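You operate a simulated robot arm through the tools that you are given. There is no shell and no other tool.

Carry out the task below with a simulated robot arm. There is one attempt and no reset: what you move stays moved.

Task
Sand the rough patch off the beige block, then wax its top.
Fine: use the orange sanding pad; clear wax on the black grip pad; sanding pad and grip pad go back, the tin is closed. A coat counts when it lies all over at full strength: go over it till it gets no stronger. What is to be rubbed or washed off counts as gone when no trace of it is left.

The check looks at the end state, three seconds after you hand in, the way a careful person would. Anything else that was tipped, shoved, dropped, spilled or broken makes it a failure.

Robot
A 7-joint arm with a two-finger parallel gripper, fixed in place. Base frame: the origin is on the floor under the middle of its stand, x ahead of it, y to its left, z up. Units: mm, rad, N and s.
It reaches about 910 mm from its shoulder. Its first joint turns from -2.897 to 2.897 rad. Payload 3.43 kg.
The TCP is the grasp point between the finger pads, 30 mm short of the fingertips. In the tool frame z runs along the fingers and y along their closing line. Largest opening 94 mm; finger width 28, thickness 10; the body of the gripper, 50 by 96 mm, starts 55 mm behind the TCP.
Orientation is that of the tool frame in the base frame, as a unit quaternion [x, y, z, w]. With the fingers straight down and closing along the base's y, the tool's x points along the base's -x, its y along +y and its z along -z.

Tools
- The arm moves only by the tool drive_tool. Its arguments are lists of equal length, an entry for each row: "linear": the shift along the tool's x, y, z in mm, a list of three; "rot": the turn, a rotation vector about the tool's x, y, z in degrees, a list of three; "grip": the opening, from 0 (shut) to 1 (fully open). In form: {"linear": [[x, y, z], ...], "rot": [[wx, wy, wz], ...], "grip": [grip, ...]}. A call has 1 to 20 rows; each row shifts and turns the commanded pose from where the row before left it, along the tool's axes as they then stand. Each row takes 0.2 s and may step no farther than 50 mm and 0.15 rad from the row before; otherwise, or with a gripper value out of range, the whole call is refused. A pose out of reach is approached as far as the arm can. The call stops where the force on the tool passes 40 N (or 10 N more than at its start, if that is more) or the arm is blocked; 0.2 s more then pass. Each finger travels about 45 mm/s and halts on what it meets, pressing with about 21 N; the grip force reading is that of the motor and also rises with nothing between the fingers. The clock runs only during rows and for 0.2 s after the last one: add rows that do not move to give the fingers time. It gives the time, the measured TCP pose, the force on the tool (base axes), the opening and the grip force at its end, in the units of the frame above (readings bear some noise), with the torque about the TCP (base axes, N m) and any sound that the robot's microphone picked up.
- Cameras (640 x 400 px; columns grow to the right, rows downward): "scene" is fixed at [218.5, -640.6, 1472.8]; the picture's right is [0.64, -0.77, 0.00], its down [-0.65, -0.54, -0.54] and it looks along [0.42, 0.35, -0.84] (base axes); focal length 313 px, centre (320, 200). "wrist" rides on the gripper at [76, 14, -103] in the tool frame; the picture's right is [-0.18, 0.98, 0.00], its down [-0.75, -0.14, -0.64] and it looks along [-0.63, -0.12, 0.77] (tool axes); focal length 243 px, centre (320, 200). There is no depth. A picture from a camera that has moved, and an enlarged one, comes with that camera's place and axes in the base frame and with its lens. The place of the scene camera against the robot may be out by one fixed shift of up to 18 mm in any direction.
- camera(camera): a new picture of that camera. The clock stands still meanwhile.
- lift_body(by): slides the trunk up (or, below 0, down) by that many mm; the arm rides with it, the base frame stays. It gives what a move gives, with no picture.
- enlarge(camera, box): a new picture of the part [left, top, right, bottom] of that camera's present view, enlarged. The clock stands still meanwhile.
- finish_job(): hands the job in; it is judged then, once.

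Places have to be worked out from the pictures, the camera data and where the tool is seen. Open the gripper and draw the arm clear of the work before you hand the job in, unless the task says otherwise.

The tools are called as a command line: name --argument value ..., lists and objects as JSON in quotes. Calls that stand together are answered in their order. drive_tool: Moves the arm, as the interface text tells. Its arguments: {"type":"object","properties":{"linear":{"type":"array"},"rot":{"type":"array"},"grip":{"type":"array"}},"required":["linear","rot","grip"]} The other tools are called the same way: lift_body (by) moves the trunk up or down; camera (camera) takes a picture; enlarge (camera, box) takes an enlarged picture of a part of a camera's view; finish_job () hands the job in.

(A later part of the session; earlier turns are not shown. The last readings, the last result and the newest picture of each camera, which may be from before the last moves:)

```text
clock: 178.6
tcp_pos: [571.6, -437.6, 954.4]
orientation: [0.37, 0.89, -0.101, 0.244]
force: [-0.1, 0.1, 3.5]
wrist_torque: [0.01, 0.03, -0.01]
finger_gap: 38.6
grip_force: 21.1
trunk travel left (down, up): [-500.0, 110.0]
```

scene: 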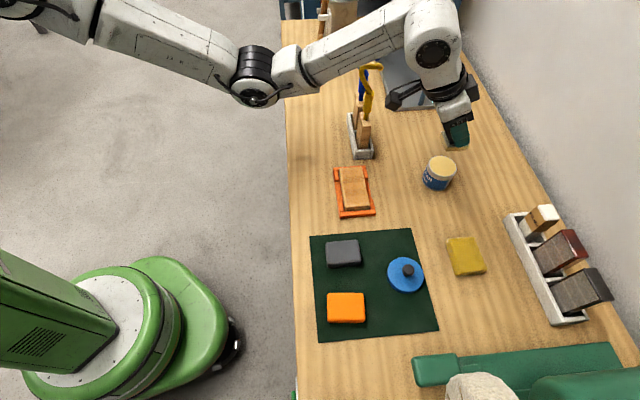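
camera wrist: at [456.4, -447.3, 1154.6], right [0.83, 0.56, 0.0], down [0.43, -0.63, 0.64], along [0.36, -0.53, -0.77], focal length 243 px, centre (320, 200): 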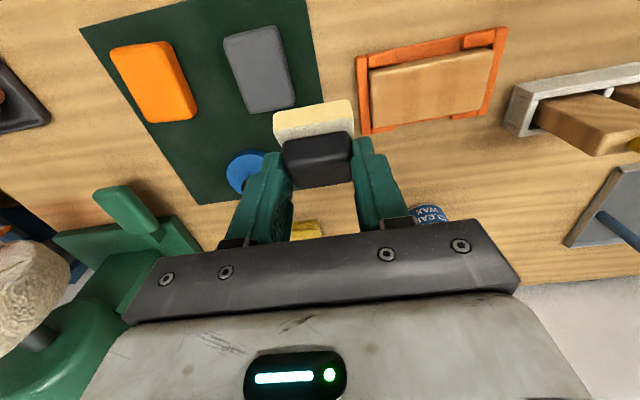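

Light contact. With the fresh load I'll press 1 mm more and work the near end (−25 to −43 mm) with short strokes, lane by lane.

drive_tool --linear '[[0.5, 0, 0.87], [3.46, -9, -2], [3.46, -9, -2], [0, -8, 0], [0, -8, 0], [0, -9, 0], [0, 9, 0], [0, 9, 0], [0, -9, 0], [0, -9, 0], [0, 9, 0], [0, 9, 0], [0, -9, 0], [0, -9, 0], [0, 9, 0], [0, 9, 0], [0, -9, 0], [0, -9, 0], [0, 0, 0]]' --rot '[[0, 0, 0], [0, 0, 0], [0, 0, 0], [0, 0, 0], [0, 0, 0], [0, 0, 0], [0, 0, 0], [0, 0, 0], [0, 0, 0], [0, 0, 0], [0, 0, 0], [0, 0, 0], [0, 0, 0], [0, 0, 0], [0, 0, 0], [0, 0, 0], [0, 0, 0], [0, 0, 0], [0, 0, 0]]' --grip '[0, 0, 0, 0, 0, 0, 0, 0, 0, 0, 0, 0, 0, 0, 0, 0, 0, 0, 0]'

drive_tool --linear '[[-3.46, 0, 2], [-3.46, 0, 2], [0, 9, 0], [0, 9, 0], [0, -9, 0], [0, -9, 0], [0, 9, 0], [0, 9, 0], [0, -9, 0], [0, -9, 0], [-3.46, 0, 2], [-3.46, 0, 2], [0, 9, 0], [0, 9, 0], [0, -9, 0], [0, -9, 0], [0, 9, 0], [0, 9, 0], [0, -9, 0], [0, -9, 0]]' --rot '[[0, 0, 0], [0, 0, 0], [0, 0, 0], [0, 0, 0], [0, 0, 0], [0, 0, 0], [0, 0, 0], [0, 0, 0], [0, 0, 0], [0, 0, 0], [0, 0, 0], [0, 0, 0], [0, 0, 0], [0, 0, 0], [0, 0, 0], [0, 0, 0], [0, 0, 0], [0, 0, 0], [0, 0, 0], [0, 0, 0]]' --grip '[0, 0, 0, 0, 0, 0, 0, 0, 0, 0, 0, 0, 0, 0, 0, 0, 0, 0, 0, 0]'

enlarge --camera "scene" --box '[325, 150, 385, 220]'

enlarge --camera "wrist" --box '[220, 0, 540, 200]'

```text
clock: 182.6
tcp_pos: [537.3, -459.8, 953.8]
orientation: [0.369, 0.891, -0.1, 0.245]
force: [8.9, 6.2, 21.1]
wrist_torque: [0.25, -0.57, 0.11]
finger_gap: 38.8
grip_force: 20.8
trunk travel left (down, up): [-500.0, 110.0]
```

```text
clock: 186.8
tcp_pos: [547.8, -471.7, 954.6]
orientation: [0.369, 0.891, -0.101, 0.244]
force: [4.9, 4.4, 13.4]
wrist_torque: [0.2, -0.24, 0.02]
finger_gap: 38.8
grip_force: 20.5
trunk travel left (down, up): [-500.0, 110.0]
```

```text
5.71 times, centred on (355, 185) of scene
camera zoom: at [218.5, -640.6, 1472.8], right [0.64, -0.77, 0.0], down [-0.65, -0.54, -0.54], along [0.42, 0.35, -0.84], focal length 1791 px, centre (120, 286)
```

zoom: 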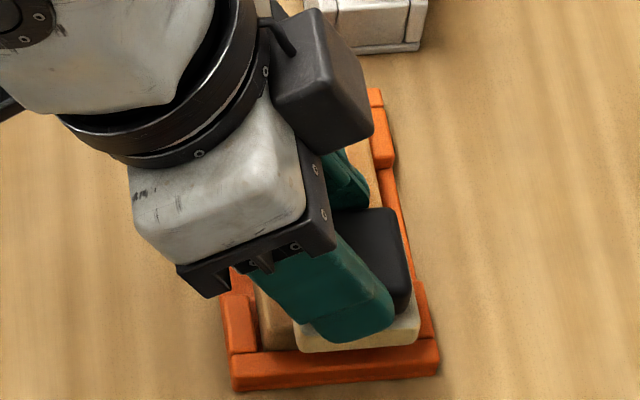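

```text
2.00 times, centred on (380, 100) of wrist
camera zoom: at [474.6, -379.2, 1004.0], right [0.81, 0.58, 0.1], down [0.13, -0.33, 0.94], along [0.58, -0.74, -0.34], focal length 485 px, centre (200, 400)
```

zoom: 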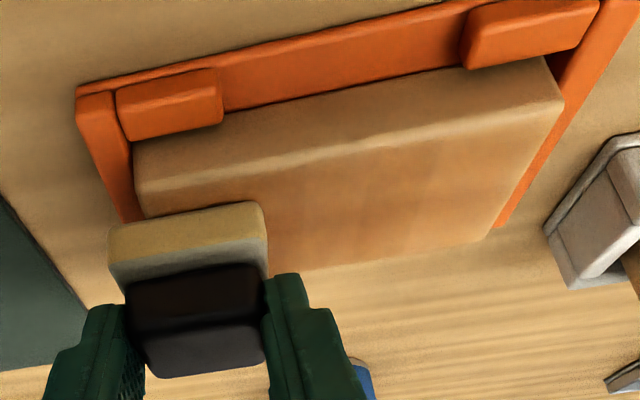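

Now sweep along the far-side lane to the other end and do the same short strokes there in each lane.

drive_tool --linear '[[0, 10.75, 0], [0, 10.75, 0], [0, 10.75, 0], [0, 10.75, 0], [0, 10.75, 0], [0, 10.75, 0], [0, 10.75, 0], [0, 10.75, 0], [0, -9, 0], [0, -9, 0], [0, 9, 0], [0, 9, 0], [0, -9, 0], [0, -9, 0], [0, 9, 0], [0, 9, 0], [3.46, 0, -2], [3.46, 0, -2], [0, 0, 0]]' --rot '[[0, 0, 0], [0, 0, 0], [0, 0, 0], [0, 0, 0], [0, 0, 0], [0, 0, 0], [0, 0, 0], [0, 0, 0], [0, 0, 0], [0, 0, 0], [0, 0, 0], [0, 0, 0], [0, 0, 0], [0, 0, 0], [0, 0, 0], [0, 0, 0], [0, 0, 0], [0, 0, 0], [0, 0, 0]]' --grip '[0, 0, 0, 0, 0, 0, 0, 0, 0, 0, 0, 0, 0, 0, 0, 0, 0, 0, 0]'

drive_tool --linear '[[0, -9, 0], [0, -9, 0], [0, 9, 0], [0, 9, 0], [0, -9, 0], [0, -9, 0], [0, 9, 0], [0, 9, 0], [3.46, 0, -2], [3.46, 0, -2], [0, -9, 0], [0, -9, 0], [0, 9, 0], [0, 9, 0], [0, -9, 0], [0, -9, 0], [0, 9, 0], [0, 9, 0], [0, 0, 0]]' --rot '[[0, 0, 0], [0, 0, 0], [0, 0, 0], [0, 0, 0], [0, 0, 0], [0, 0, 0], [0, 0, 0], [0, 0, 0], [0, 0, 0], [0, 0, 0], [0, 0, 0], [0, 0, 0], [0, 0, 0], [0, 0, 0], [0, 0, 0], [0, 0, 0], [0, 0, 0], [0, 0, 0], [0, 0, 0]]' --grip '[0, 0, 0, 0, 0, 0, 0, 0, 0, 0, 0, 0, 0, 0, 0, 0, 0, 0, 0]'

enlarge --camera "wrist" --box '[120, 0, 440, 200]'

enlarge --camera "scene" --box '[325, 150, 385, 220]'

```text
clock: 190.8
tcp_pos: [604.9, -405.0, 953.3]
orientation: [0.369, 0.891, -0.101, 0.245]
force: [6.3, -2.4, 16.9]
wrist_torque: [-0.2, -0.25, 0.04]
finger_gap: 38.8
grip_force: 21.4
trunk travel left (down, up): [-500.0, 110.0]
```

```text
clock: 194.8
tcp_pos: [596.9, -398.9, 953.3]
orientation: [0.37, 0.891, -0.102, 0.243]
force: [-6.7, -3.4, 21.1]
wrist_torque: [-0.37, 0.26, -0.11]
finger_gap: 38.8
grip_force: 21.3
trunk travel left (down, up): [-500.0, 110.0]
```

```text
2.00 times, centred on (280, 100) of wrist
camera zoom: at [523.3, -306.9, 1003.8], right [0.81, 0.58, 0.09], down [0.13, -0.33, 0.94], along [0.57, -0.74, -0.34], focal length 485 px, centre (400, 400)
```

zoom: 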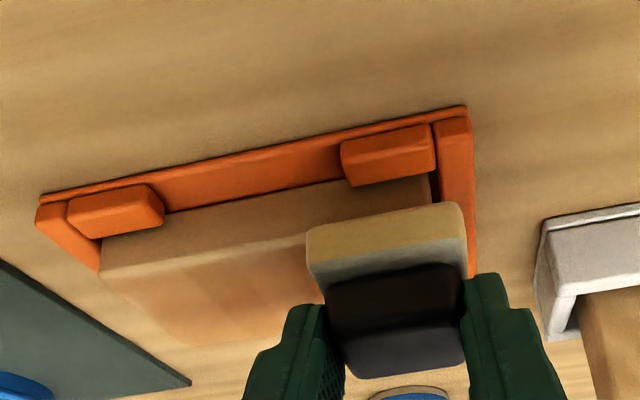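

```text
5.71 times, centred on (355, 185) of scene
camera zoom: at [218.5, -640.6, 1472.8], right [0.64, -0.77, 0.0], down [-0.65, -0.54, -0.54], along [0.42, 0.35, -0.84], focal length 1791 px, centre (120, 286)
```

zoom: 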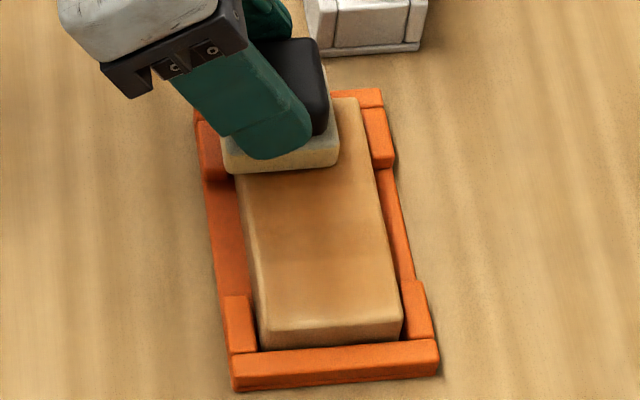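

Next, two full sweeps (robot-side lane, then middle lane), followed by lifting off to inspect from the same viewpoint as before.

drive_tool --linear '[[0, -10.75, 0], [0, -10.75, 0], [0, -10.75, 0], [0, -10.75, 0], [0, -10.75, 0], [0, -10.75, 0], [0, -10.75, 0], [0, -10.75, 0], [-3.46, 0, 2], [-3.46, 0, 2], [0, 10.75, 0], [0, 10.75, 0], [0, 10.75, 0], [0, 10.75, 0], [0, 10.75, 0], [0, 10.75, 0], [0, 10.75, 0], [0, 10.75, 0], [0, 0, 0]]' --rot '[[0, 0, 0], [0, 0, 0], [0, 0, 0], [0, 0, 0], [0, 0, 0], [0, 0, 0], [0, 0, 0], [0, 0, 0], [0, 0, 0], [0, 0, 0], [0, 0, 0], [0, 0, 0], [0, 0, 0], [0, 0, 0], [0, 0, 0], [0, 0, 0], [0, 0, 0], [0, 0, 0], [0, 0, 0]]' --grip '[0, 0, 0, 0, 0, 0, 0, 0, 0, 0, 0, 0, 0, 0, 0, 0, 0, 0, 0]'

drive_tool --linear '[[0, -10.75, 0], [0, -10.75, 0], [0, -10.75, 0], [0, -10.75, 0], [0, -10.75, 0], [0, -10.75, 0], [0, -10.75, 0], [0, -10.75, 0], [0, 10.75, 0], [0, 10.75, 0], [0, 10.75, 0], [0, 10.75, 0], [0, -10.75, 0], [0, -10.75, 0], [0, -10.75, 0], [0, -10.75, 0], [0, 0, 0]]' --rot '[[0, 0, 0], [0, 0, 0], [0, 0, 0], [0, 0, 0], [0, 0, 0], [0, 0, 0], [0, 0, 0], [0, 0, 0], [0, 0, 0], [0, 0, 0], [0, 0, 0], [0, 0, 0], [0, 0, 0], [0, 0, 0], [0, 0, 0], [0, 0, 0], [0, 0, 0]]' --grip '[0, 0, 0, 0, 0, 0, 0, 0, 0, 0, 0, 0, 0, 0, 0, 0, 0]'

```text
clock: 198.8
tcp_pos: [603.1, -406.5, 954.7]
orientation: [0.369, 0.891, -0.1, 0.245]
force: [-4.9, -4.9, 19.3]
wrist_torque: [-0.27, 0.26, -0.05]
finger_gap: 38.8
grip_force: 21.6
trunk travel left (down, up): [-500.0, 110.0]
```

```text
clock: 202.4
tcp_pos: [542.4, -466.9, 953.4]
orientation: [0.37, 0.891, -0.101, 0.244]
force: [6.6, 5.6, 19.9]
wrist_torque: [0.22, -0.38, 0.08]
finger_gap: 38.7
grip_force: 21.3
trunk travel left (down, up): [-500.0, 110.0]
```

drive_tool --linear '[[-5, 0, -8.66], [-20, 0, -34.6], [0, -30, 0], [0, -30.8, 0], [0, 0, 0], [0, 0, 0], [0, 0, 0], [0, 0, 0], [0, 0, -49], [0, 0, 0], [0, 0, 0]]' --rot '[[0, 0, 0], [0, 0, 0], [0, 0, 0], [0, 0, 0], [0, 7.6, 0], [0, 7.6, 0], [0, 7.6, 0], [0, 7.6, 0], [0, 0, 0], [0, 0, 0], [0, 0, 0]]' --grip '[0, 0, 0, 0, 0, 0, 0, 0, 0, 0, 0]'

enlarge --camera "wrist" --box '[365, 45, 505, 135]'

camera --camera "wrist"

```text
clock: 204.8
tcp_pos: [498.1, -509.3, 1052.8]
orientation: [0.384, 0.923, 0.0, 0.001]
force: [0.3, 0.1, 0.1]
wrist_torque: [0.02, -0.02, 0.0]
finger_gap: 38.6
grip_force: 21.2
trunk travel left (down, up): [-500.0, 110.0]
```

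```text
4.44 times, centred on (435, 90) of wrist
camera zoom: at [454.0, -446.2, 1154.4], right [0.83, 0.56, 0.0], down [0.43, -0.63, 0.64], along [0.36, -0.53, -0.77], focal length 1078 px, centre (-191, 689)
```

zoom: 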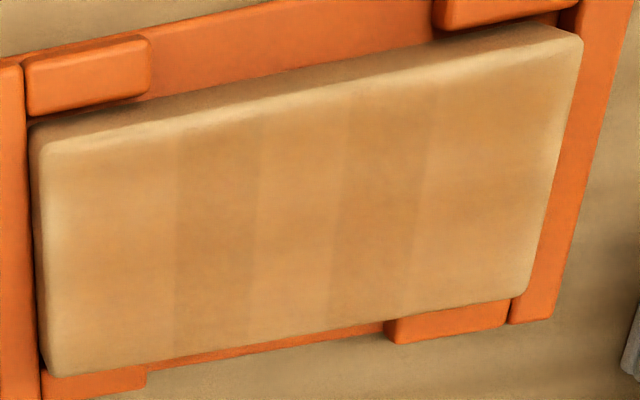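

```text
taken
camera wrist: at [454.0, -446.2, 1154.4], right [0.83, 0.56, 0.0], down [0.43, -0.63, 0.64], along [0.36, -0.53, -0.77], focal length 243 px, centre (320, 200)
```

wrist: 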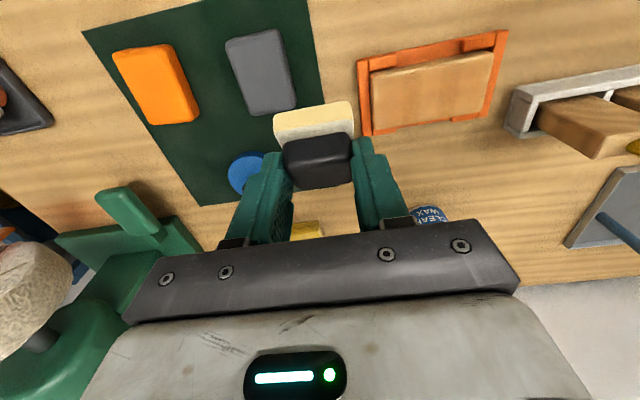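

The bands are unchanged even after heavy extra work on the ends, so the wax itself seems saturated. Their edges coincide with the sanding pad's footprint, so I'll zoom far in to check for any faint residue of the patch.

enlarge --camera "wrist" --box '[415, 72, 447, 92]'

enlarge --camera "wrist" --box '[395, 85, 427, 105]'

enlarge --camera "wrist" --box '[455, 60, 487, 80]'

enlarge --camera "wrist" --box '[372, 90, 404, 110]'

```text
16.00 times, centred on (431, 82) of wrist
camera zoom: at [454.0, -446.2, 1154.4], right [0.83, 0.56, 0.0], down [0.43, -0.63, 0.64], along [0.36, -0.53, -0.77], focal length 3882 px, centre (-1456, 2088)
```

zoom: 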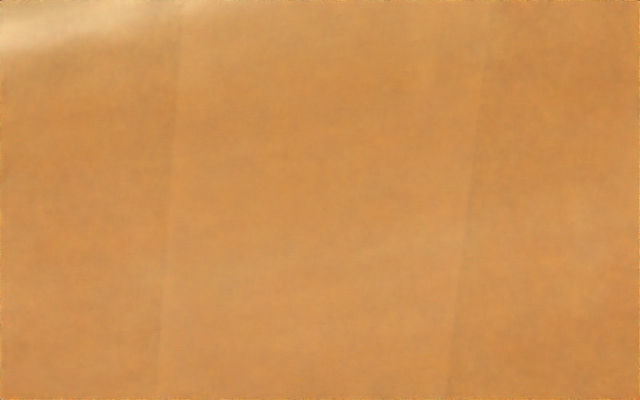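

```text
16.00 times, centred on (411, 95) of wrist
camera zoom: at [454.0, -446.2, 1154.4], right [0.83, 0.56, 0.0], down [0.43, -0.63, 0.64], along [0.36, -0.53, -0.77], focal length 3882 px, centre (-1136, 1880)
```

zoom: 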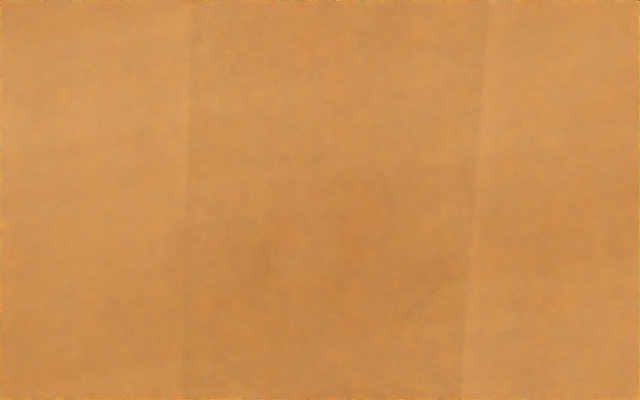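

```text
16.00 times, centred on (471, 70) of wrist
camera zoom: at [454.0, -446.2, 1154.4], right [0.83, 0.56, 0.0], down [0.43, -0.63, 0.64], along [0.36, -0.53, -0.77], focal length 3882 px, centre (-2096, 2280)
```

zoom: 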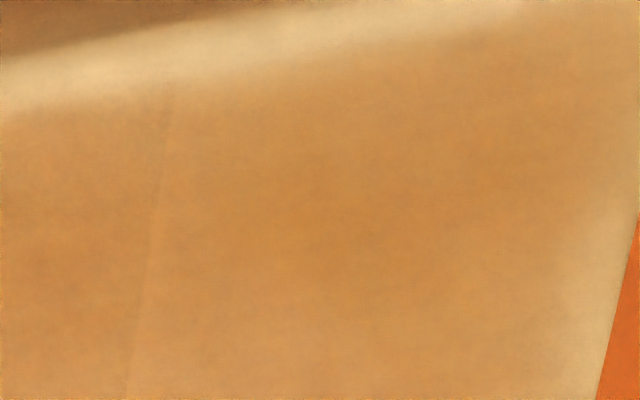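

```text
16.00 times, centred on (388, 100) of wrist
camera zoom: at [454.0, -446.2, 1154.4], right [0.83, 0.56, 0.0], down [0.43, -0.63, 0.64], along [0.36, -0.53, -0.77], focal length 3882 px, centre (-768, 1800)
```

zoom: 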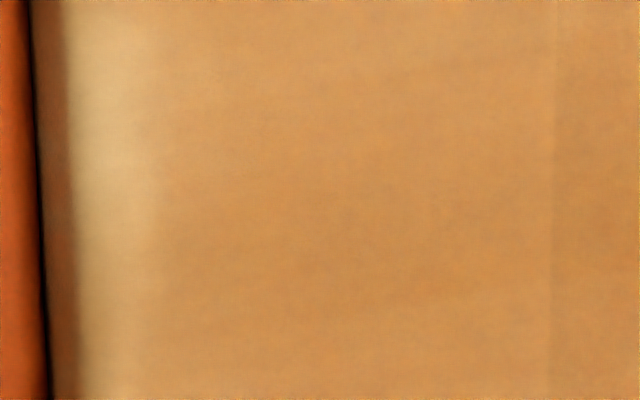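

No specks remain anywhere and the tone is even apart from faint fixed lines that no longer change with rubbing, so the coat has stopped getting stronger. Now I'll check how the pad sits in the fingers compared with the pick-up, so it can go back precisely.

enlarge --camera "wrist" --box '[220, 60, 430, 200]'

enlarge --camera "scene" --box '[400, 140, 500, 240]'

```text
2.86 times, centred on (325, 130) of wrist
camera zoom: at [454.0, -446.2, 1154.4], right [0.83, 0.56, 0.0], down [0.43, -0.63, 0.64], along [0.36, -0.53, -0.77], focal length 693 px, centre (306, 400)
```

zoom: 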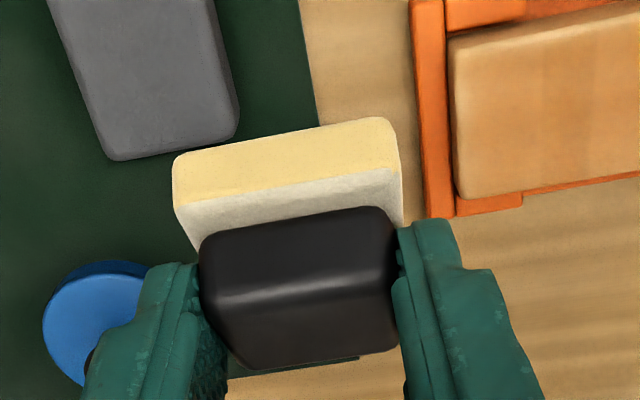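

```text
4.00 times, centred on (450, 190) of scene
camera zoom: at [218.5, -640.6, 1472.8], right [0.64, -0.77, 0.0], down [-0.65, -0.54, -0.54], along [0.42, 0.35, -0.84], focal length 1254 px, centre (-200, 240)
```

zoom: 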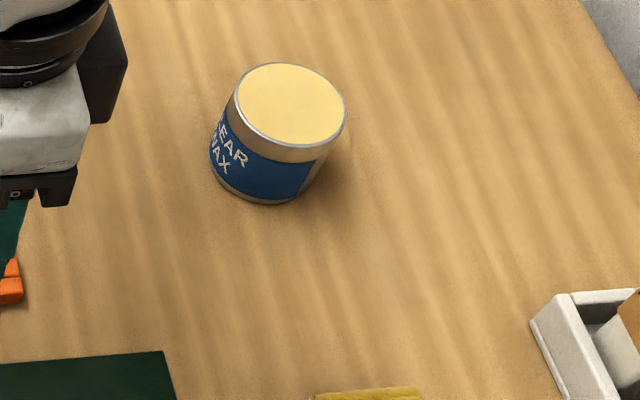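

Compared with the pick-up, the pad has crept in the fingers about 5 mm outward, 2.5 mm up and ~1.5 mm sideways. I'll lean back again, yaw to its original angle, and bring it over its original spot at (663.6, -635), compensating for that.

drive_tool --linear '[[-34.4, 19.2, 0], [-34.4, 19.2, 0], [-34.4, 19.2, 0], [0, 0, 0], [0, 0, 0], [0, 0, 0], [0, 0, 0], [0, 0, 0], [-26.3, -8.4, 15.2], [-26.3, -8.4, 15.2], [-26.3, -8.4, 15.2], [15.5, 0, 26.85], [15.5, 0, 26.85], [13, 0, 22.5], [0, 0, 0], [0, 0, 0]]' --rot '[[0, 0, 0], [0, 0, 0], [0, 0, 0], [0, -7.6, 0], [0, -7.6, 0], [0, -7.6, 0], [0, -7.6, 0], [1.4, 0, 2.42], [0, 0, 0], [0, 0, 0], [0, 0, 0], [0, 0, 0], [0, 0, 0], [0, 0, 0], [0, 0, 0], [0, 0, 0]]' --grip '[0, 0, 0, 0, 0, 0, 0, 0, 0, 0, 0, 0, 0, 0, 0, 0]'

camera --camera "wrist"

enlarge --camera "scene" --box '[410, 170, 490, 240]'

```text
clock: 208.2
tcp_pos: [654.4, -627.4, 964.2]
orientation: [0.392, 0.881, -0.107, 0.241]
force: [0.4, 0.8, -0.2]
wrist_torque: [0.03, 0.0, 0.0]
finger_gap: 39.0
grip_force: 21.4
trunk travel left (down, up): [-500.0, 110.0]
```

```text
taken
camera wrist: at [586.0, -531.7, 1014.8], right [0.84, 0.54, 0.09], down [0.11, -0.33, 0.94], along [0.54, -0.77, -0.34], focal length 243 px, centre (320, 200)
```

wrist: 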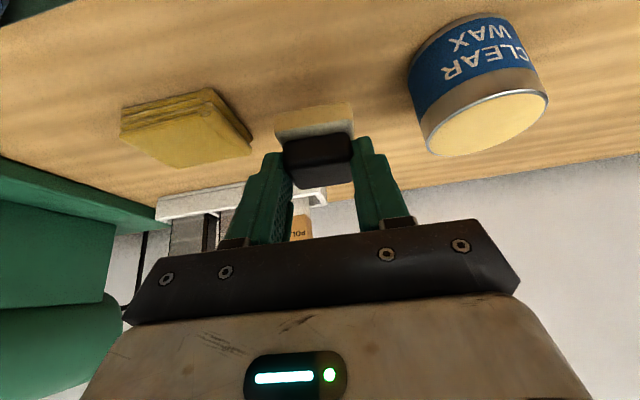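

```text
5.71 times, centred on (450, 205) of scene
camera zoom: at [218.5, -640.6, 1472.8], right [0.64, -0.77, 0.0], down [-0.65, -0.54, -0.54], along [0.42, 0.35, -0.84], focal length 1791 px, centre (-423, 171)
```

zoom: 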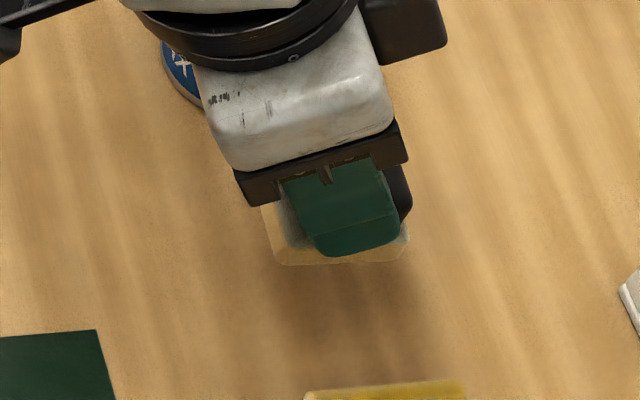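

I'll enlarge to verify where the pad will land.

enlarge --camera "wrist" --box '[230, 70, 410, 190]'

```text
3.33 times, centred on (320, 130) of wrist
camera zoom: at [586.0, -531.7, 1014.8], right [0.84, 0.54, 0.09], down [0.11, -0.33, 0.94], along [0.54, -0.77, -0.34], focal length 809 px, centre (320, 433)
```

zoom: 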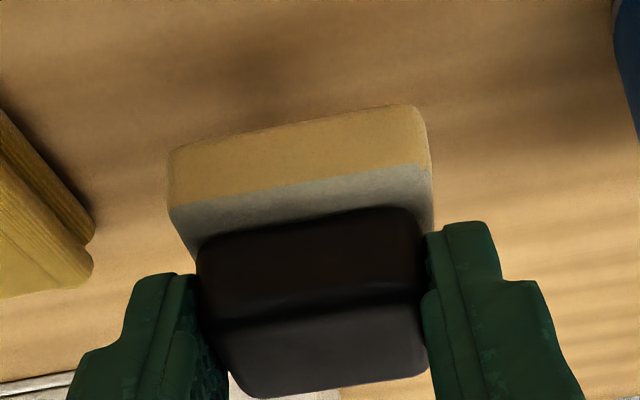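

Projected landing is about 4.5 mm too far out, so I'll correct that (and 1 mm along the bench) while lowering to about 4 mm above the bench.

drive_tool --linear '[[9.6, 0.5, 11.8], [9.6, 0.5, 11.7], [0, 0, 0], [0, 0, 0]]' --rot '[[0, 0, 0], [0, 0, 0], [0, 0, 0], [0, 0, 0]]' --grip '[0, 0, 0, 0]'

enlarge --camera "scene" --box '[410, 140, 490, 240]'

```text
clock: 209.2
tcp_pos: [652.2, -623.5, 935.6]
orientation: [0.391, 0.882, -0.106, 0.241]
force: [-0.2, -0.4, 0.1]
wrist_torque: [-0.01, 0.0, -0.03]
finger_gap: 38.8
grip_force: 21.2
trunk travel left (down, up): [-500.0, 110.0]
```

```text
4.00 times, centred on (450, 190) of scene
camera zoom: at [218.5, -640.6, 1472.8], right [0.64, -0.77, 0.0], down [-0.65, -0.54, -0.54], along [0.42, 0.35, -0.84], focal length 1254 px, centre (-200, 240)
```

zoom: 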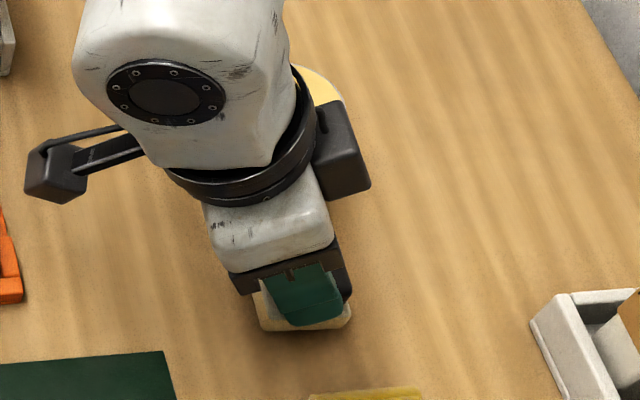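

The scene view suggests I'm now about 2 mm too near the robot. I'll split the difference and lower gently toward contact.

drive_tool --linear '[[-0.3, 0, 2.8], [1.0, 0, 1.73], [0, 0, 0], [0, 0, 0]]' --rot '[[0, 0, 0], [0, 0, 0], [0, 0, 0], [0, 0, 0]]' --grip '[0, 0, 0, 0]'

```text
clock: 210.2
tcp_pos: [653.5, -626.0, 931.9]
orientation: [0.392, 0.881, -0.107, 0.242]
force: [0.2, 0.6, -0.5]
wrist_torque: [0.0, -0.01, -0.06]
finger_gap: 38.8
grip_force: 21.9
trunk travel left (down, up): [-500.0, 110.0]
```

drive_tool --linear '[[0.5, 0, 0.87], [0.5, 0, 0.87], [0, 0, 0]]' --rot '[[0, 0, 0], [0, 0, 0], [0, 0, 0]]' --grip '[0, 0, 0]'

```text
clock: 211.0
tcp_pos: [652.2, -625.3, 929.6]
orientation: [0.392, 0.882, -0.106, 0.241]
force: [0.5, 0.4, 0.3]
wrist_torque: [0.02, 0.0, 0.01]
finger_gap: 39.0
grip_force: 20.9
trunk travel left (down, up): [-500.0, 110.0]
```

drive_tool --linear '[[0.5, 0, 0.87], [0, 0, 0]]' --rot '[[0, 0, 0], [0, 0, 0]]' --grip '[0, 0]'

```text
clock: 211.6
tcp_pos: [652.9, -625.3, 929.4]
orientation: [0.392, 0.882, -0.106, 0.241]
force: [0.2, -0.5, 3.9]
wrist_torque: [0.04, 0.04, -0.03]
finger_gap: 38.7
grip_force: 21.0
trunk travel left (down, up): [-500.0, 110.0]
```

Resting with 3.9 N. I'll open and rise straight up.

drive_tool --linear '[[0, 0, 0], [0, 0, 0], [0, 0, 0], [-3, 0, -5.2], [-12, 0, -20.8], [-15, 0, -26], [-15, 0, -26], [0, 0, 0], [0, 0, 0]]' --rot '[[0, 0, 0], [0, 0, 0], [0, 0, 0], [0, 0, 0], [0, 0, 0], [0, 0, 0], [0, 0, 0], [0, 0, 0], [0, 0, 0]]' --grip '[0.5, 0.64, 0.64, 0.64, 0.64, 0.64, 0.64, 0.64, 0.64]'

camera --camera "wrist"

camera --camera "scene"

```text
clock: 213.6
tcp_pos: [653.4, -623.3, 1019.6]
orientation: [0.391, 0.882, -0.106, 0.242]
force: [0.2, 0.2, -0.2]
wrist_torque: [0.01, 0.01, 0.0]
finger_gap: 60.3
grip_force: 0.0
trunk travel left (down, up): [-500.0, 110.0]
```

```text
taken
camera wrist: at [583.9, -527.1, 1068.7], right [0.84, 0.54, 0.09], down [0.11, -0.33, 0.94], along [0.54, -0.77, -0.34], focal length 243 px, centre (320, 200)
```

wrist: 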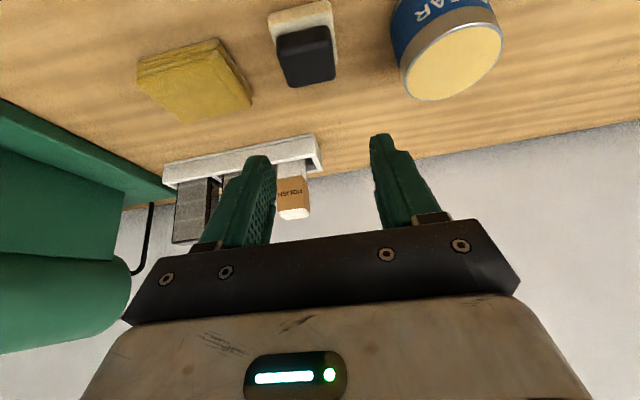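

```text
taken
```

scene: 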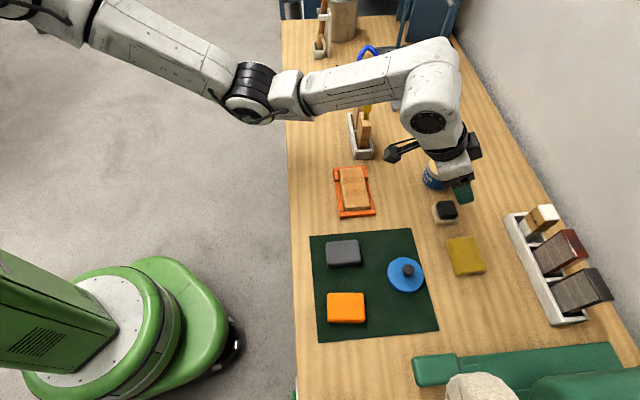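

The grip pad is back on its spot. Now for the lid: I'll move to where the wrist camera sees it well.

drive_tool --linear '[[28.6, -28.6, -16.5], [28.6, -28.6, -16.5], [28.6, -28.6, -16.5], [28.6, -28.6, -16.5], [28.6, -28.6, -16.5], [0, 0, 0], [0, 0, 0]]' --rot '[[0, 0, 0], [0, 0, 0], [0, 0, 0], [0, 0, 0], [0, 0, 0], [0, 0, 0], [0, 0, 0]]' --grip '[0.64, 0.64, 0.64, 0.64, 0.64, 0.64, 0.64]'

camera --camera "wrist"

enlarge --camera "scene" --box '[375, 245, 435, 300]'

enlarge --camera "scene" --box '[410, 140, 490, 240]'

```text
clock: 215.2
tcp_pos: [435.1, -596.1, 1015.6]
orientation: [0.391, 0.882, -0.107, 0.242]
force: [-0.7, -0.3, 0.4]
wrist_torque: [0.0, -0.01, -0.03]
finger_gap: 60.3
grip_force: 0.1
trunk travel left (down, up): [-500.0, 110.0]
```

```text
taken
camera wrist: at [367.0, -499.9, 1066.0], right [0.84, 0.54, 0.09], down [0.11, -0.33, 0.94], along [0.54, -0.77, -0.34], focal length 243 px, centre (320, 200)
```

wrist: 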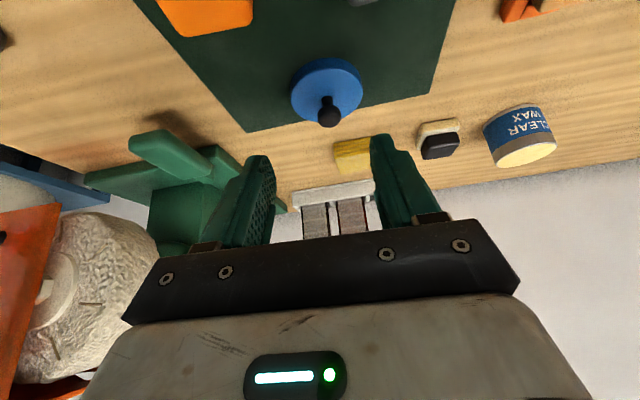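

```text
7.27 times, centred on (405, 272) of scene
camera zoom: at [218.5, -640.6, 1472.8], right [0.64, -0.77, 0.0], down [-0.65, -0.54, -0.54], along [0.42, 0.35, -0.84], focal length 2279 px, centre (-298, -327)
```

zoom: 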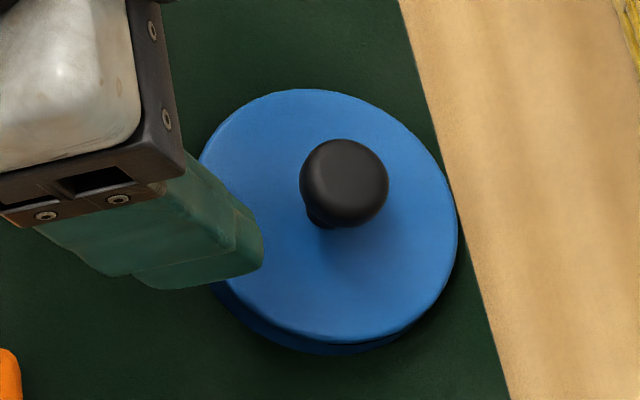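

```text
4.00 times, centred on (450, 190) of scene
camera zoom: at [218.5, -640.6, 1472.8], right [0.64, -0.77, 0.0], down [-0.65, -0.54, -0.54], along [0.42, 0.35, -0.84], focal length 1254 px, centre (-200, 240)
```

zoom: 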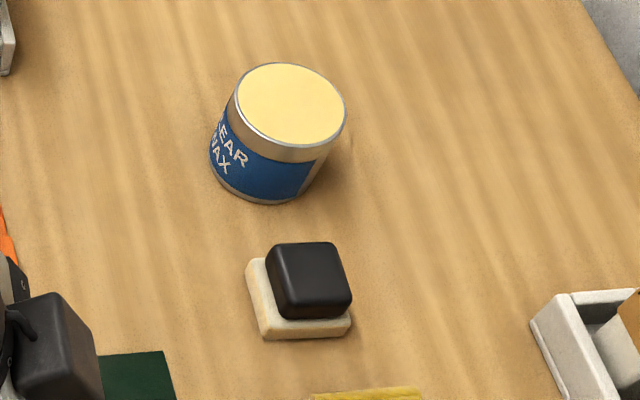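

The grip pad is back within a millimetre, and the tin hasn't moved. Now I'll zoom on the lid to measure the knob.

enlarge --camera "wrist" --box '[260, 40, 400, 140]'

```text
4.00 times, centred on (330, 90) of wrist
camera zoom: at [367.0, -499.9, 1066.0], right [0.84, 0.54, 0.09], down [0.11, -0.33, 0.94], along [0.54, -0.77, -0.34], focal length 970 px, centre (280, 640)
```

zoom: 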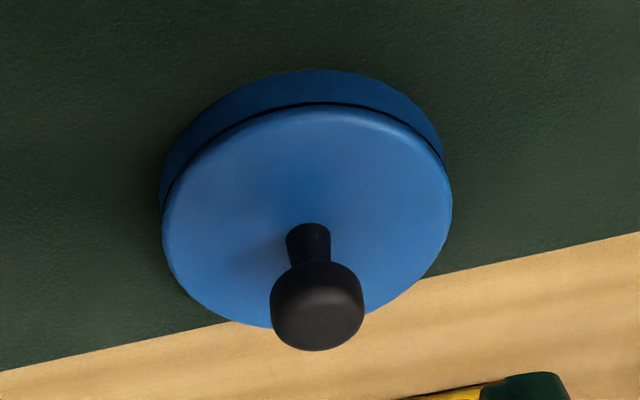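

The lid's centre is about (486, -642), its top at about 893, and the knob head (~21 mm) at z ≈ 918. To line the lid up with the tin accurately, I'll view the tin's rim from the same relative position, so that camera errors cancel.

drive_tool --linear '[[-20.3, 38.5, 3.1], [-20.3, 38.5, 3.1], [-20.3, 38.5, 3.1], [-20.3, 38.5, 3.1], [-20.4, 38.4, 3.1], [-20.4, 38.4, 3.2], [0, 0, 0], [0, 0, 0], [0, 0, 0]]' --rot '[[0, 0, 0], [0, 0, 0], [0, 0, 0], [0, 0, 0], [0, 0, 0], [0, 0, 0], [0, 0, 0], [0, 0, 0], [0, 0, 0]]' --grip '[0.64, 0.64, 0.64, 0.64, 0.64, 0.64, 0.64, 0.64, 0.64]'

enlarge --camera "wrist" --box '[260, 40, 400, 140]'

camera --camera "wrist"

```text
clock: 217.2
tcp_pos: [684.8, -526.7, 1062.8]
orientation: [0.391, 0.882, -0.107, 0.241]
force: [-0.1, -0.5, 0.7]
wrist_torque: [0.02, -0.01, -0.02]
finger_gap: 60.4
grip_force: 0.0
trunk travel left (down, up): [-500.0, 110.0]
```

```text
4.00 times, centred on (330, 90) of wrist
camera zoom: at [616.1, -431.1, 1112.6], right [0.84, 0.54, 0.09], down [0.11, -0.33, 0.94], along [0.54, -0.77, -0.34], focal length 970 px, centre (280, 640)
```

zoom: 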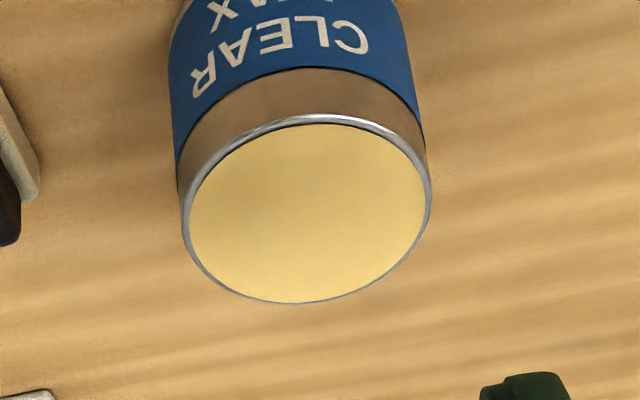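

```text
taken
camera wrist: at [616.1, -431.1, 1112.6], right [0.84, 0.54, 0.09], down [0.11, -0.33, 0.94], along [0.54, -0.77, -0.34], focal length 243 px, centre (320, 200)
```

wrist: 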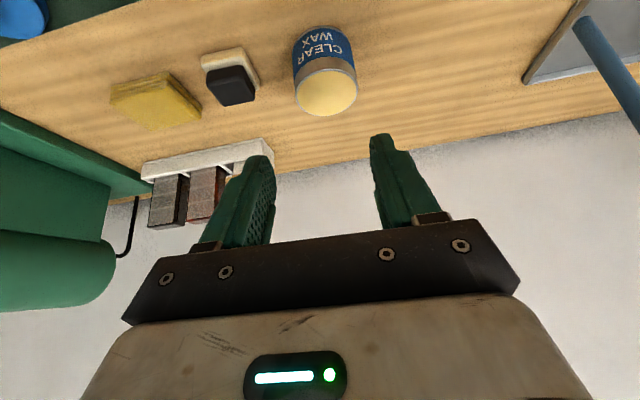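

The rim appears in almost the same place as the lid did. Accounting for the small height difference, the tin's centre lies (249.9, 68.6) mm from the lid's centre, with about 2.5 mm of play. Now I'll go back and come down over the knob.

drive_tool --linear '[[8, -37.4, -4.75], [8, -37.4, -4.75], [8, -37.4, -4.75], [8, -37.4, -4.75], [8, -37.4, -4.75], [8.1, -37.4, -4.75], [0, 0, 0], [14.8, 0, 25.1], [14.8, 0, 25.1], [14.9, 0, 25.1], [0, 0, 0], [0, 0, 0]]' --rot '[[0, 0, 0], [0, 0, 0], [0, 0, 0], [0, 0, 0], [0, 0, 0], [0, 0, 0], [0, 0, 0], [0, 0, 0], [0, 0, 0], [0, 0, 0], [0, 0, 0], [0, 0, 0]]' --grip '[0.55, 0.55, 0.55, 0.55, 0.55, 0.55, 0.55, 0.55, 0.55, 0.55, 0.55, 0.55]'

camera --camera "wrist"

enlarge --camera "wrist" --box '[230, 60, 410, 180]'

enlarge --camera "scene" --box '[375, 245, 435, 300]'

```text
clock: 219.8
tcp_pos: [479.6, -635.5, 975.2]
orientation: [0.392, 0.882, -0.106, 0.241]
force: [-0.2, 0.4, 0.5]
wrist_torque: [-0.01, 0.02, 0.01]
finger_gap: 51.9
grip_force: 0.0
trunk travel left (down, up): [-500.0, 110.0]
```

```text
taken
camera wrist: at [410.8, -538.9, 1024.9], right [0.84, 0.54, 0.09], down [0.11, -0.33, 0.94], along [0.54, -0.77, -0.34], focal length 243 px, centre (320, 200)
```

wrist: 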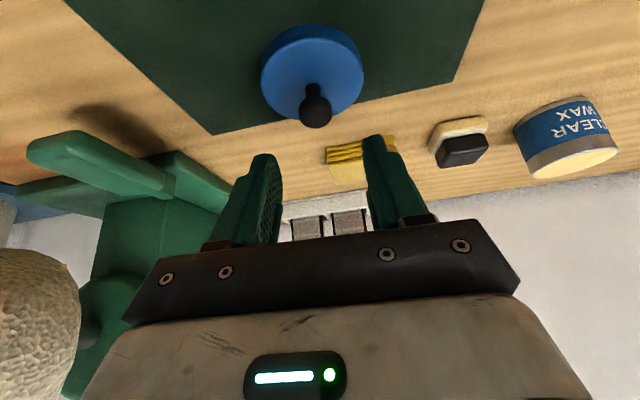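

```text
3.33 times, centred on (320, 120) of wrist
camera zoom: at [410.8, -538.9, 1024.9], right [0.84, 0.54, 0.09], down [0.11, -0.33, 0.94], along [0.54, -0.77, -0.34], focal length 809 px, centre (320, 467)
```

zoom: 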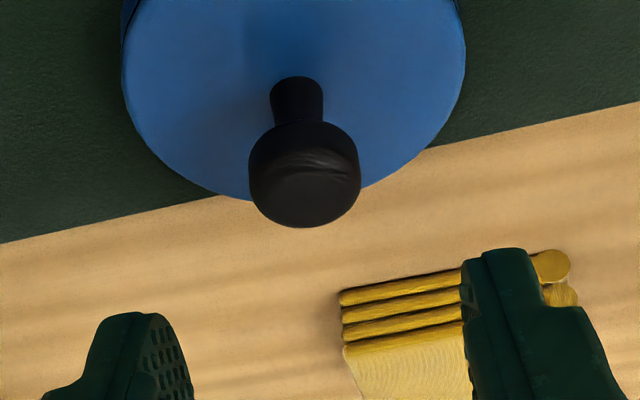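

```text
7.27 times, centred on (405, 272) of scene
camera zoom: at [218.5, -640.6, 1472.8], right [0.64, -0.77, 0.0], down [-0.65, -0.54, -0.54], along [0.42, 0.35, -0.84], focal length 2279 px, centre (-298, -327)
```

zoom: 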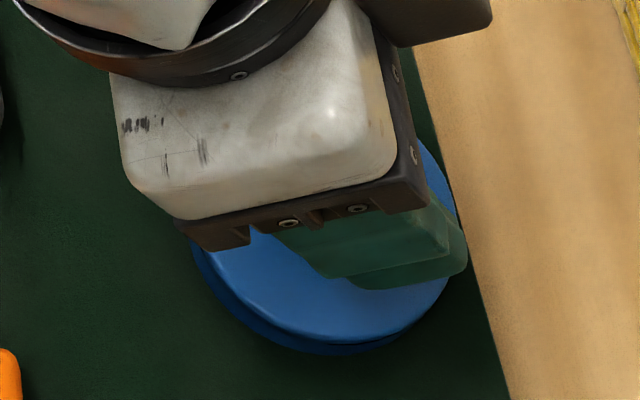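

The knob sits right where computed. I'll descend 43 mm around it and close gently.

drive_tool --linear '[[7.3, 0.2, 12.4], [7.3, 0.1, 12.3], [7.3, 0, 12.3], [0, 0, 0], [0, 0, 0]]' --rot '[[0, 0, 0], [0, 0, 0], [0, 0, 0], [0, 0, 0], [0, 0, 0]]' --grip '[0.55, 0.55, 0.55, 0.55, 0.55]'

enlarge --camera "wrist" --box '[230, 80, 410, 200]'

```text
clock: 221.0
tcp_pos: [480.3, -635.7, 932.8]
orientation: [0.391, 0.882, -0.107, 0.241]
force: [-0.9, -0.5, -0.1]
wrist_torque: [-0.04, -0.02, 0.0]
finger_gap: 51.8
grip_force: 0.0
trunk travel left (down, up): [-500.0, 110.0]
```

```text
3.33 times, centred on (320, 140) of wrist
camera zoom: at [411.6, -539.3, 981.9], right [0.84, 0.54, 0.09], down [0.11, -0.33, 0.94], along [0.54, -0.77, -0.34], focal length 809 px, centre (320, 400)
```

zoom: 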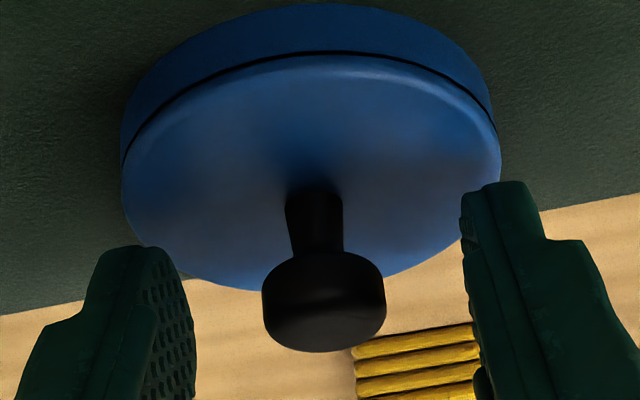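

The fingers straddle the knob head. Closing.

drive_tool --linear '[[0, 0, 0], [0, 0, 0], [0, 0, 0], [0, 0, 0], [0, 0, 0], [0, 0, 0]]' --rot '[[0, 0, 0], [0, 0, 0], [0, 0, 0], [0, 0, 0], [0, 0, 0], [0, 0, 0]]' --grip '[0.35, 0.15, 0, 0, 0, 0]'

enlarge --camera "wrist" --box '[230, 80, 410, 200]'

```text
clock: 222.4
tcp_pos: [480.0, -634.9, 932.2]
orientation: [0.391, 0.882, -0.107, 0.241]
force: [0.2, -0.5, -0.5]
wrist_torque: [0.01, -0.01, -0.06]
finger_gap: 20.0
grip_force: 20.6
trunk travel left (down, up): [-500.0, 110.0]
```

```text
3.33 times, centred on (320, 140) of wrist
camera zoom: at [411.6, -539.4, 982.0], right [0.84, 0.54, 0.09], down [0.11, -0.33, 0.94], along [0.54, -0.77, -0.34], focal length 809 px, centre (320, 400)
```

zoom: 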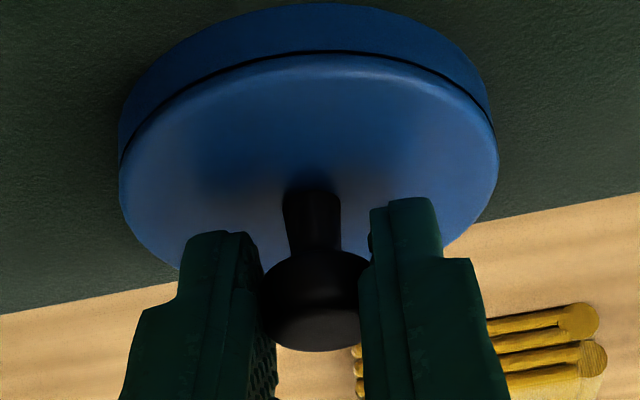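

The knob is gripped at 20 mm and the lid hardly moved. I'll lift 15 mm and check that it stays level.

drive_tool --linear '[[-1.5, 0, -2.6], [-3, 0, -5.2], [-3.1, 0, -5.1], [0, 0, 0], [0, 0, 0]]' --rot '[[0, 0, 0], [0, 0, 0], [0, 0, 0], [0, 0, 0], [0, 0, 0]]' --grip '[0, 0, 0, 0, 0]'

enlarge --camera "wrist" --box '[230, 80, 410, 200]'

enlarge --camera "scene" --box '[365, 235, 445, 310]'

```text
clock: 223.6
tcp_pos: [480.0, -636.8, 947.8]
orientation: [0.391, 0.881, -0.106, 0.242]
force: [-0.3, 0.7, -0.2]
wrist_torque: [0.0, -0.01, 0.02]
finger_gap: 20.0
grip_force: 21.4
trunk travel left (down, up): [-500.0, 110.0]
```

```text
3.33 times, centred on (320, 140) of wrist
camera zoom: at [412.0, -539.5, 997.1], right [0.84, 0.54, 0.09], down [0.11, -0.33, 0.94], along [0.54, -0.77, -0.34], focal length 809 px, centre (320, 400)
```

zoom: 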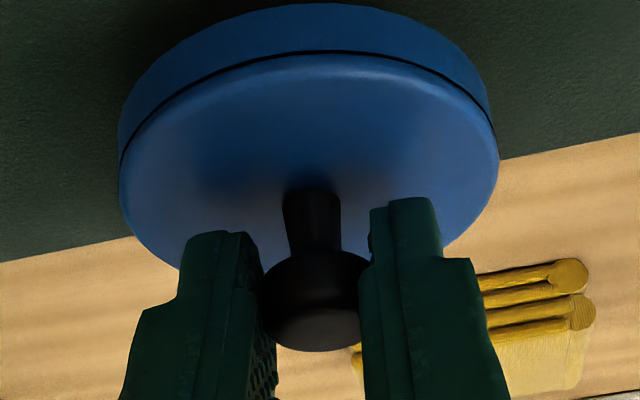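

```text
5.33 times, centred on (405, 272) of scene
camera zoom: at [218.5, -640.6, 1472.8], right [0.64, -0.77, 0.0], down [-0.65, -0.54, -0.54], along [0.42, 0.35, -0.84], focal length 1672 px, centre (-133, -187)
```

zoom: 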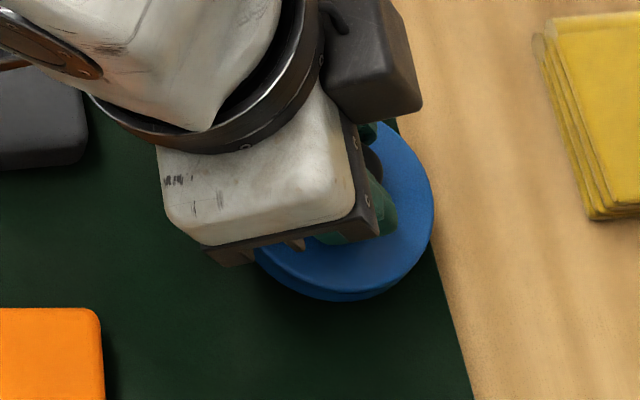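

The lid is level. I'll raise it, carry it over the tin to TCP ≈ (730, -567), staying about 25 mm above the rim, and check the alignment.

drive_tool --linear '[[-11, 0, -18.7], [-11, 0, -18.7], [-11.1, 0, -18.6], [-16.75, 38.6, 9.9], [-16.75, 38.6, 9.9], [-16.75, 38.6, 9.9], [-16.75, 38.7, 9.9], [-16.75, 38.7, 9.9], [-16.75, 38.6, 9.9], [0, 0, 0], [0, 0, 0]]' --rot '[[0, 0, 0], [0, 0, 0], [0, 0, 0], [0, 0, 0], [0, 0, 0], [0, 0, 0], [0, 0, 0], [0, 0, 0], [0, 0, 0], [0, 0, 0], [0, 0, 0]]' --grip '[0, 0, 0, 0, 0, 0, 0, 0, 0, 0, 0]'

enlarge --camera "wrist" --box '[220, 0, 420, 200]'

enlarge --camera "scene" --box '[400, 120, 500, 210]'

```text
clock: 226.0
tcp_pos: [731.2, -568.6, 1013.9]
orientation: [0.391, 0.882, -0.106, 0.241]
force: [0.1, -0.6, -0.4]
wrist_torque: [0.04, -0.01, 0.01]
finger_gap: 20.4
grip_force: 21.4
trunk travel left (down, up): [-500.0, 110.0]
```

```text
2.00 times, centred on (320, 100) of wrist
camera zoom: at [664.0, -472.4, 1062.4], right [0.84, 0.54, 0.09], down [0.11, -0.33, 0.94], along [0.54, -0.77, -0.34], focal length 485 px, centre (320, 400)
```

zoom: 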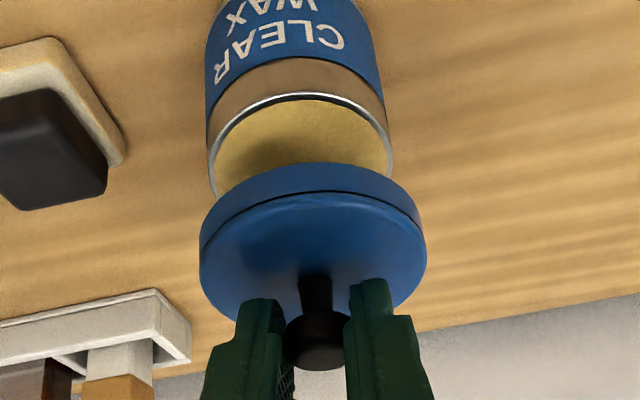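

```text
4.44 times, centred on (450, 165) of scene
camera zoom: at [218.5, -640.6, 1472.8], right [0.64, -0.77, 0.0], down [-0.65, -0.54, -0.54], along [0.42, 0.35, -0.84], focal length 1393 px, centre (-258, 356)
```

zoom: 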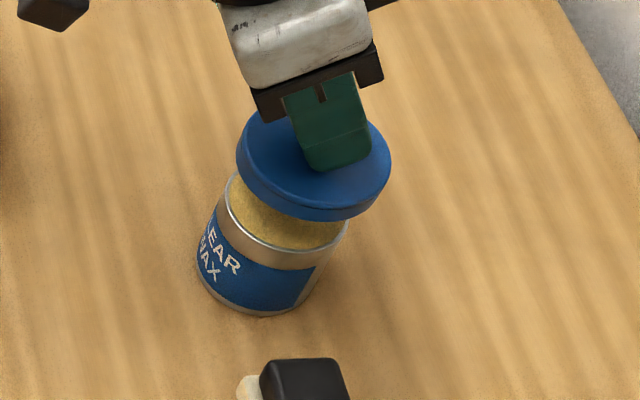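

The alignment looks close. I'll lower to about 8 mm above the rim, where parallax is small, and re-measure.

drive_tool --linear '[[5.1, 0, 8.6], [5.1, 0, 8.6], [0, 0, 0], [0, 0, 0]]' --rot '[[0, 0, 0], [0, 0, 0], [0, 0, 0], [0, 0, 0]]' --grip '[0, 0, 0, 0]'

enlarge --camera "wrist" --box '[240, 20, 400, 180]'

enlarge --camera "scene" --box '[415, 130, 475, 200]'

```text
clock: 227.0
tcp_pos: [731.2, -567.1, 992.7]
orientation: [0.391, 0.882, -0.106, 0.241]
force: [-0.2, -1.0, -1.2]
wrist_torque: [0.01, -0.01, -0.01]
finger_gap: 20.5
grip_force: 21.1
trunk travel left (down, up): [-500.0, 110.0]
```

```text
2.50 times, centred on (320, 100) of wrist
camera zoom: at [663.1, -471.8, 1042.3], right [0.84, 0.54, 0.09], down [0.11, -0.33, 0.94], along [0.54, -0.77, -0.34], focal length 606 px, centre (320, 450)
```

zoom: 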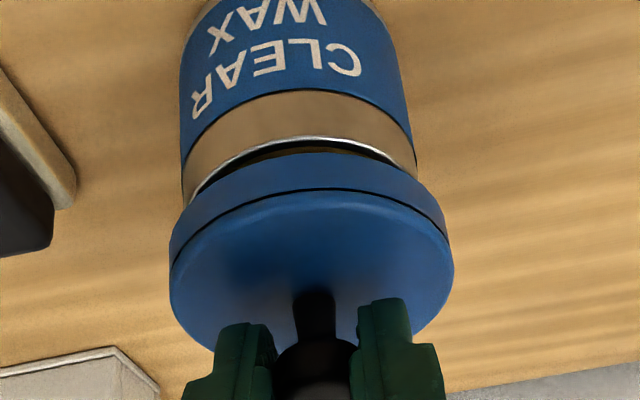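

```text
5.71 times, centred on (445, 165) of scene
camera zoom: at [218.5, -640.6, 1472.8], right [0.64, -0.77, 0.0], down [-0.65, -0.54, -0.54], along [0.42, 0.35, -0.84], focal length 1791 px, centre (-394, 400)
```

zoom: 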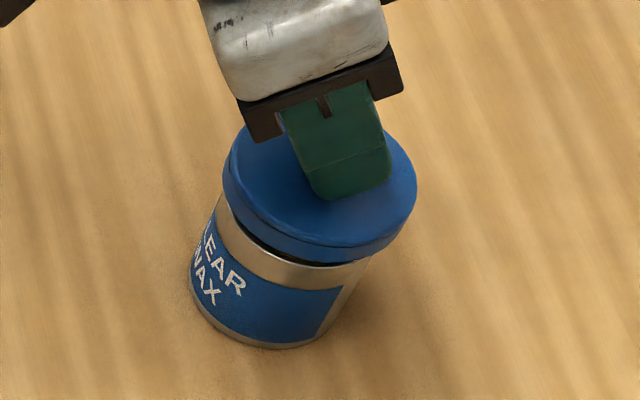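

The wrist view shows the lid and tin sharing the same line of sight to within about 0.2 mm. For the other direction I'll check the scene view more closely.

enlarge --camera "scene" --box '[422, 145, 466, 200]'

```text
7.27 times, centred on (444, 172) of scene
camera zoom: at [218.5, -640.6, 1472.8], right [0.64, -0.77, 0.0], down [-0.65, -0.54, -0.54], along [0.42, 0.35, -0.84], focal length 2279 px, centre (-582, 400)
```

zoom: 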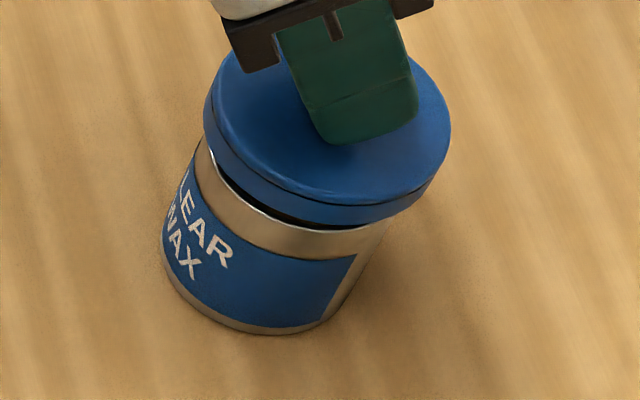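

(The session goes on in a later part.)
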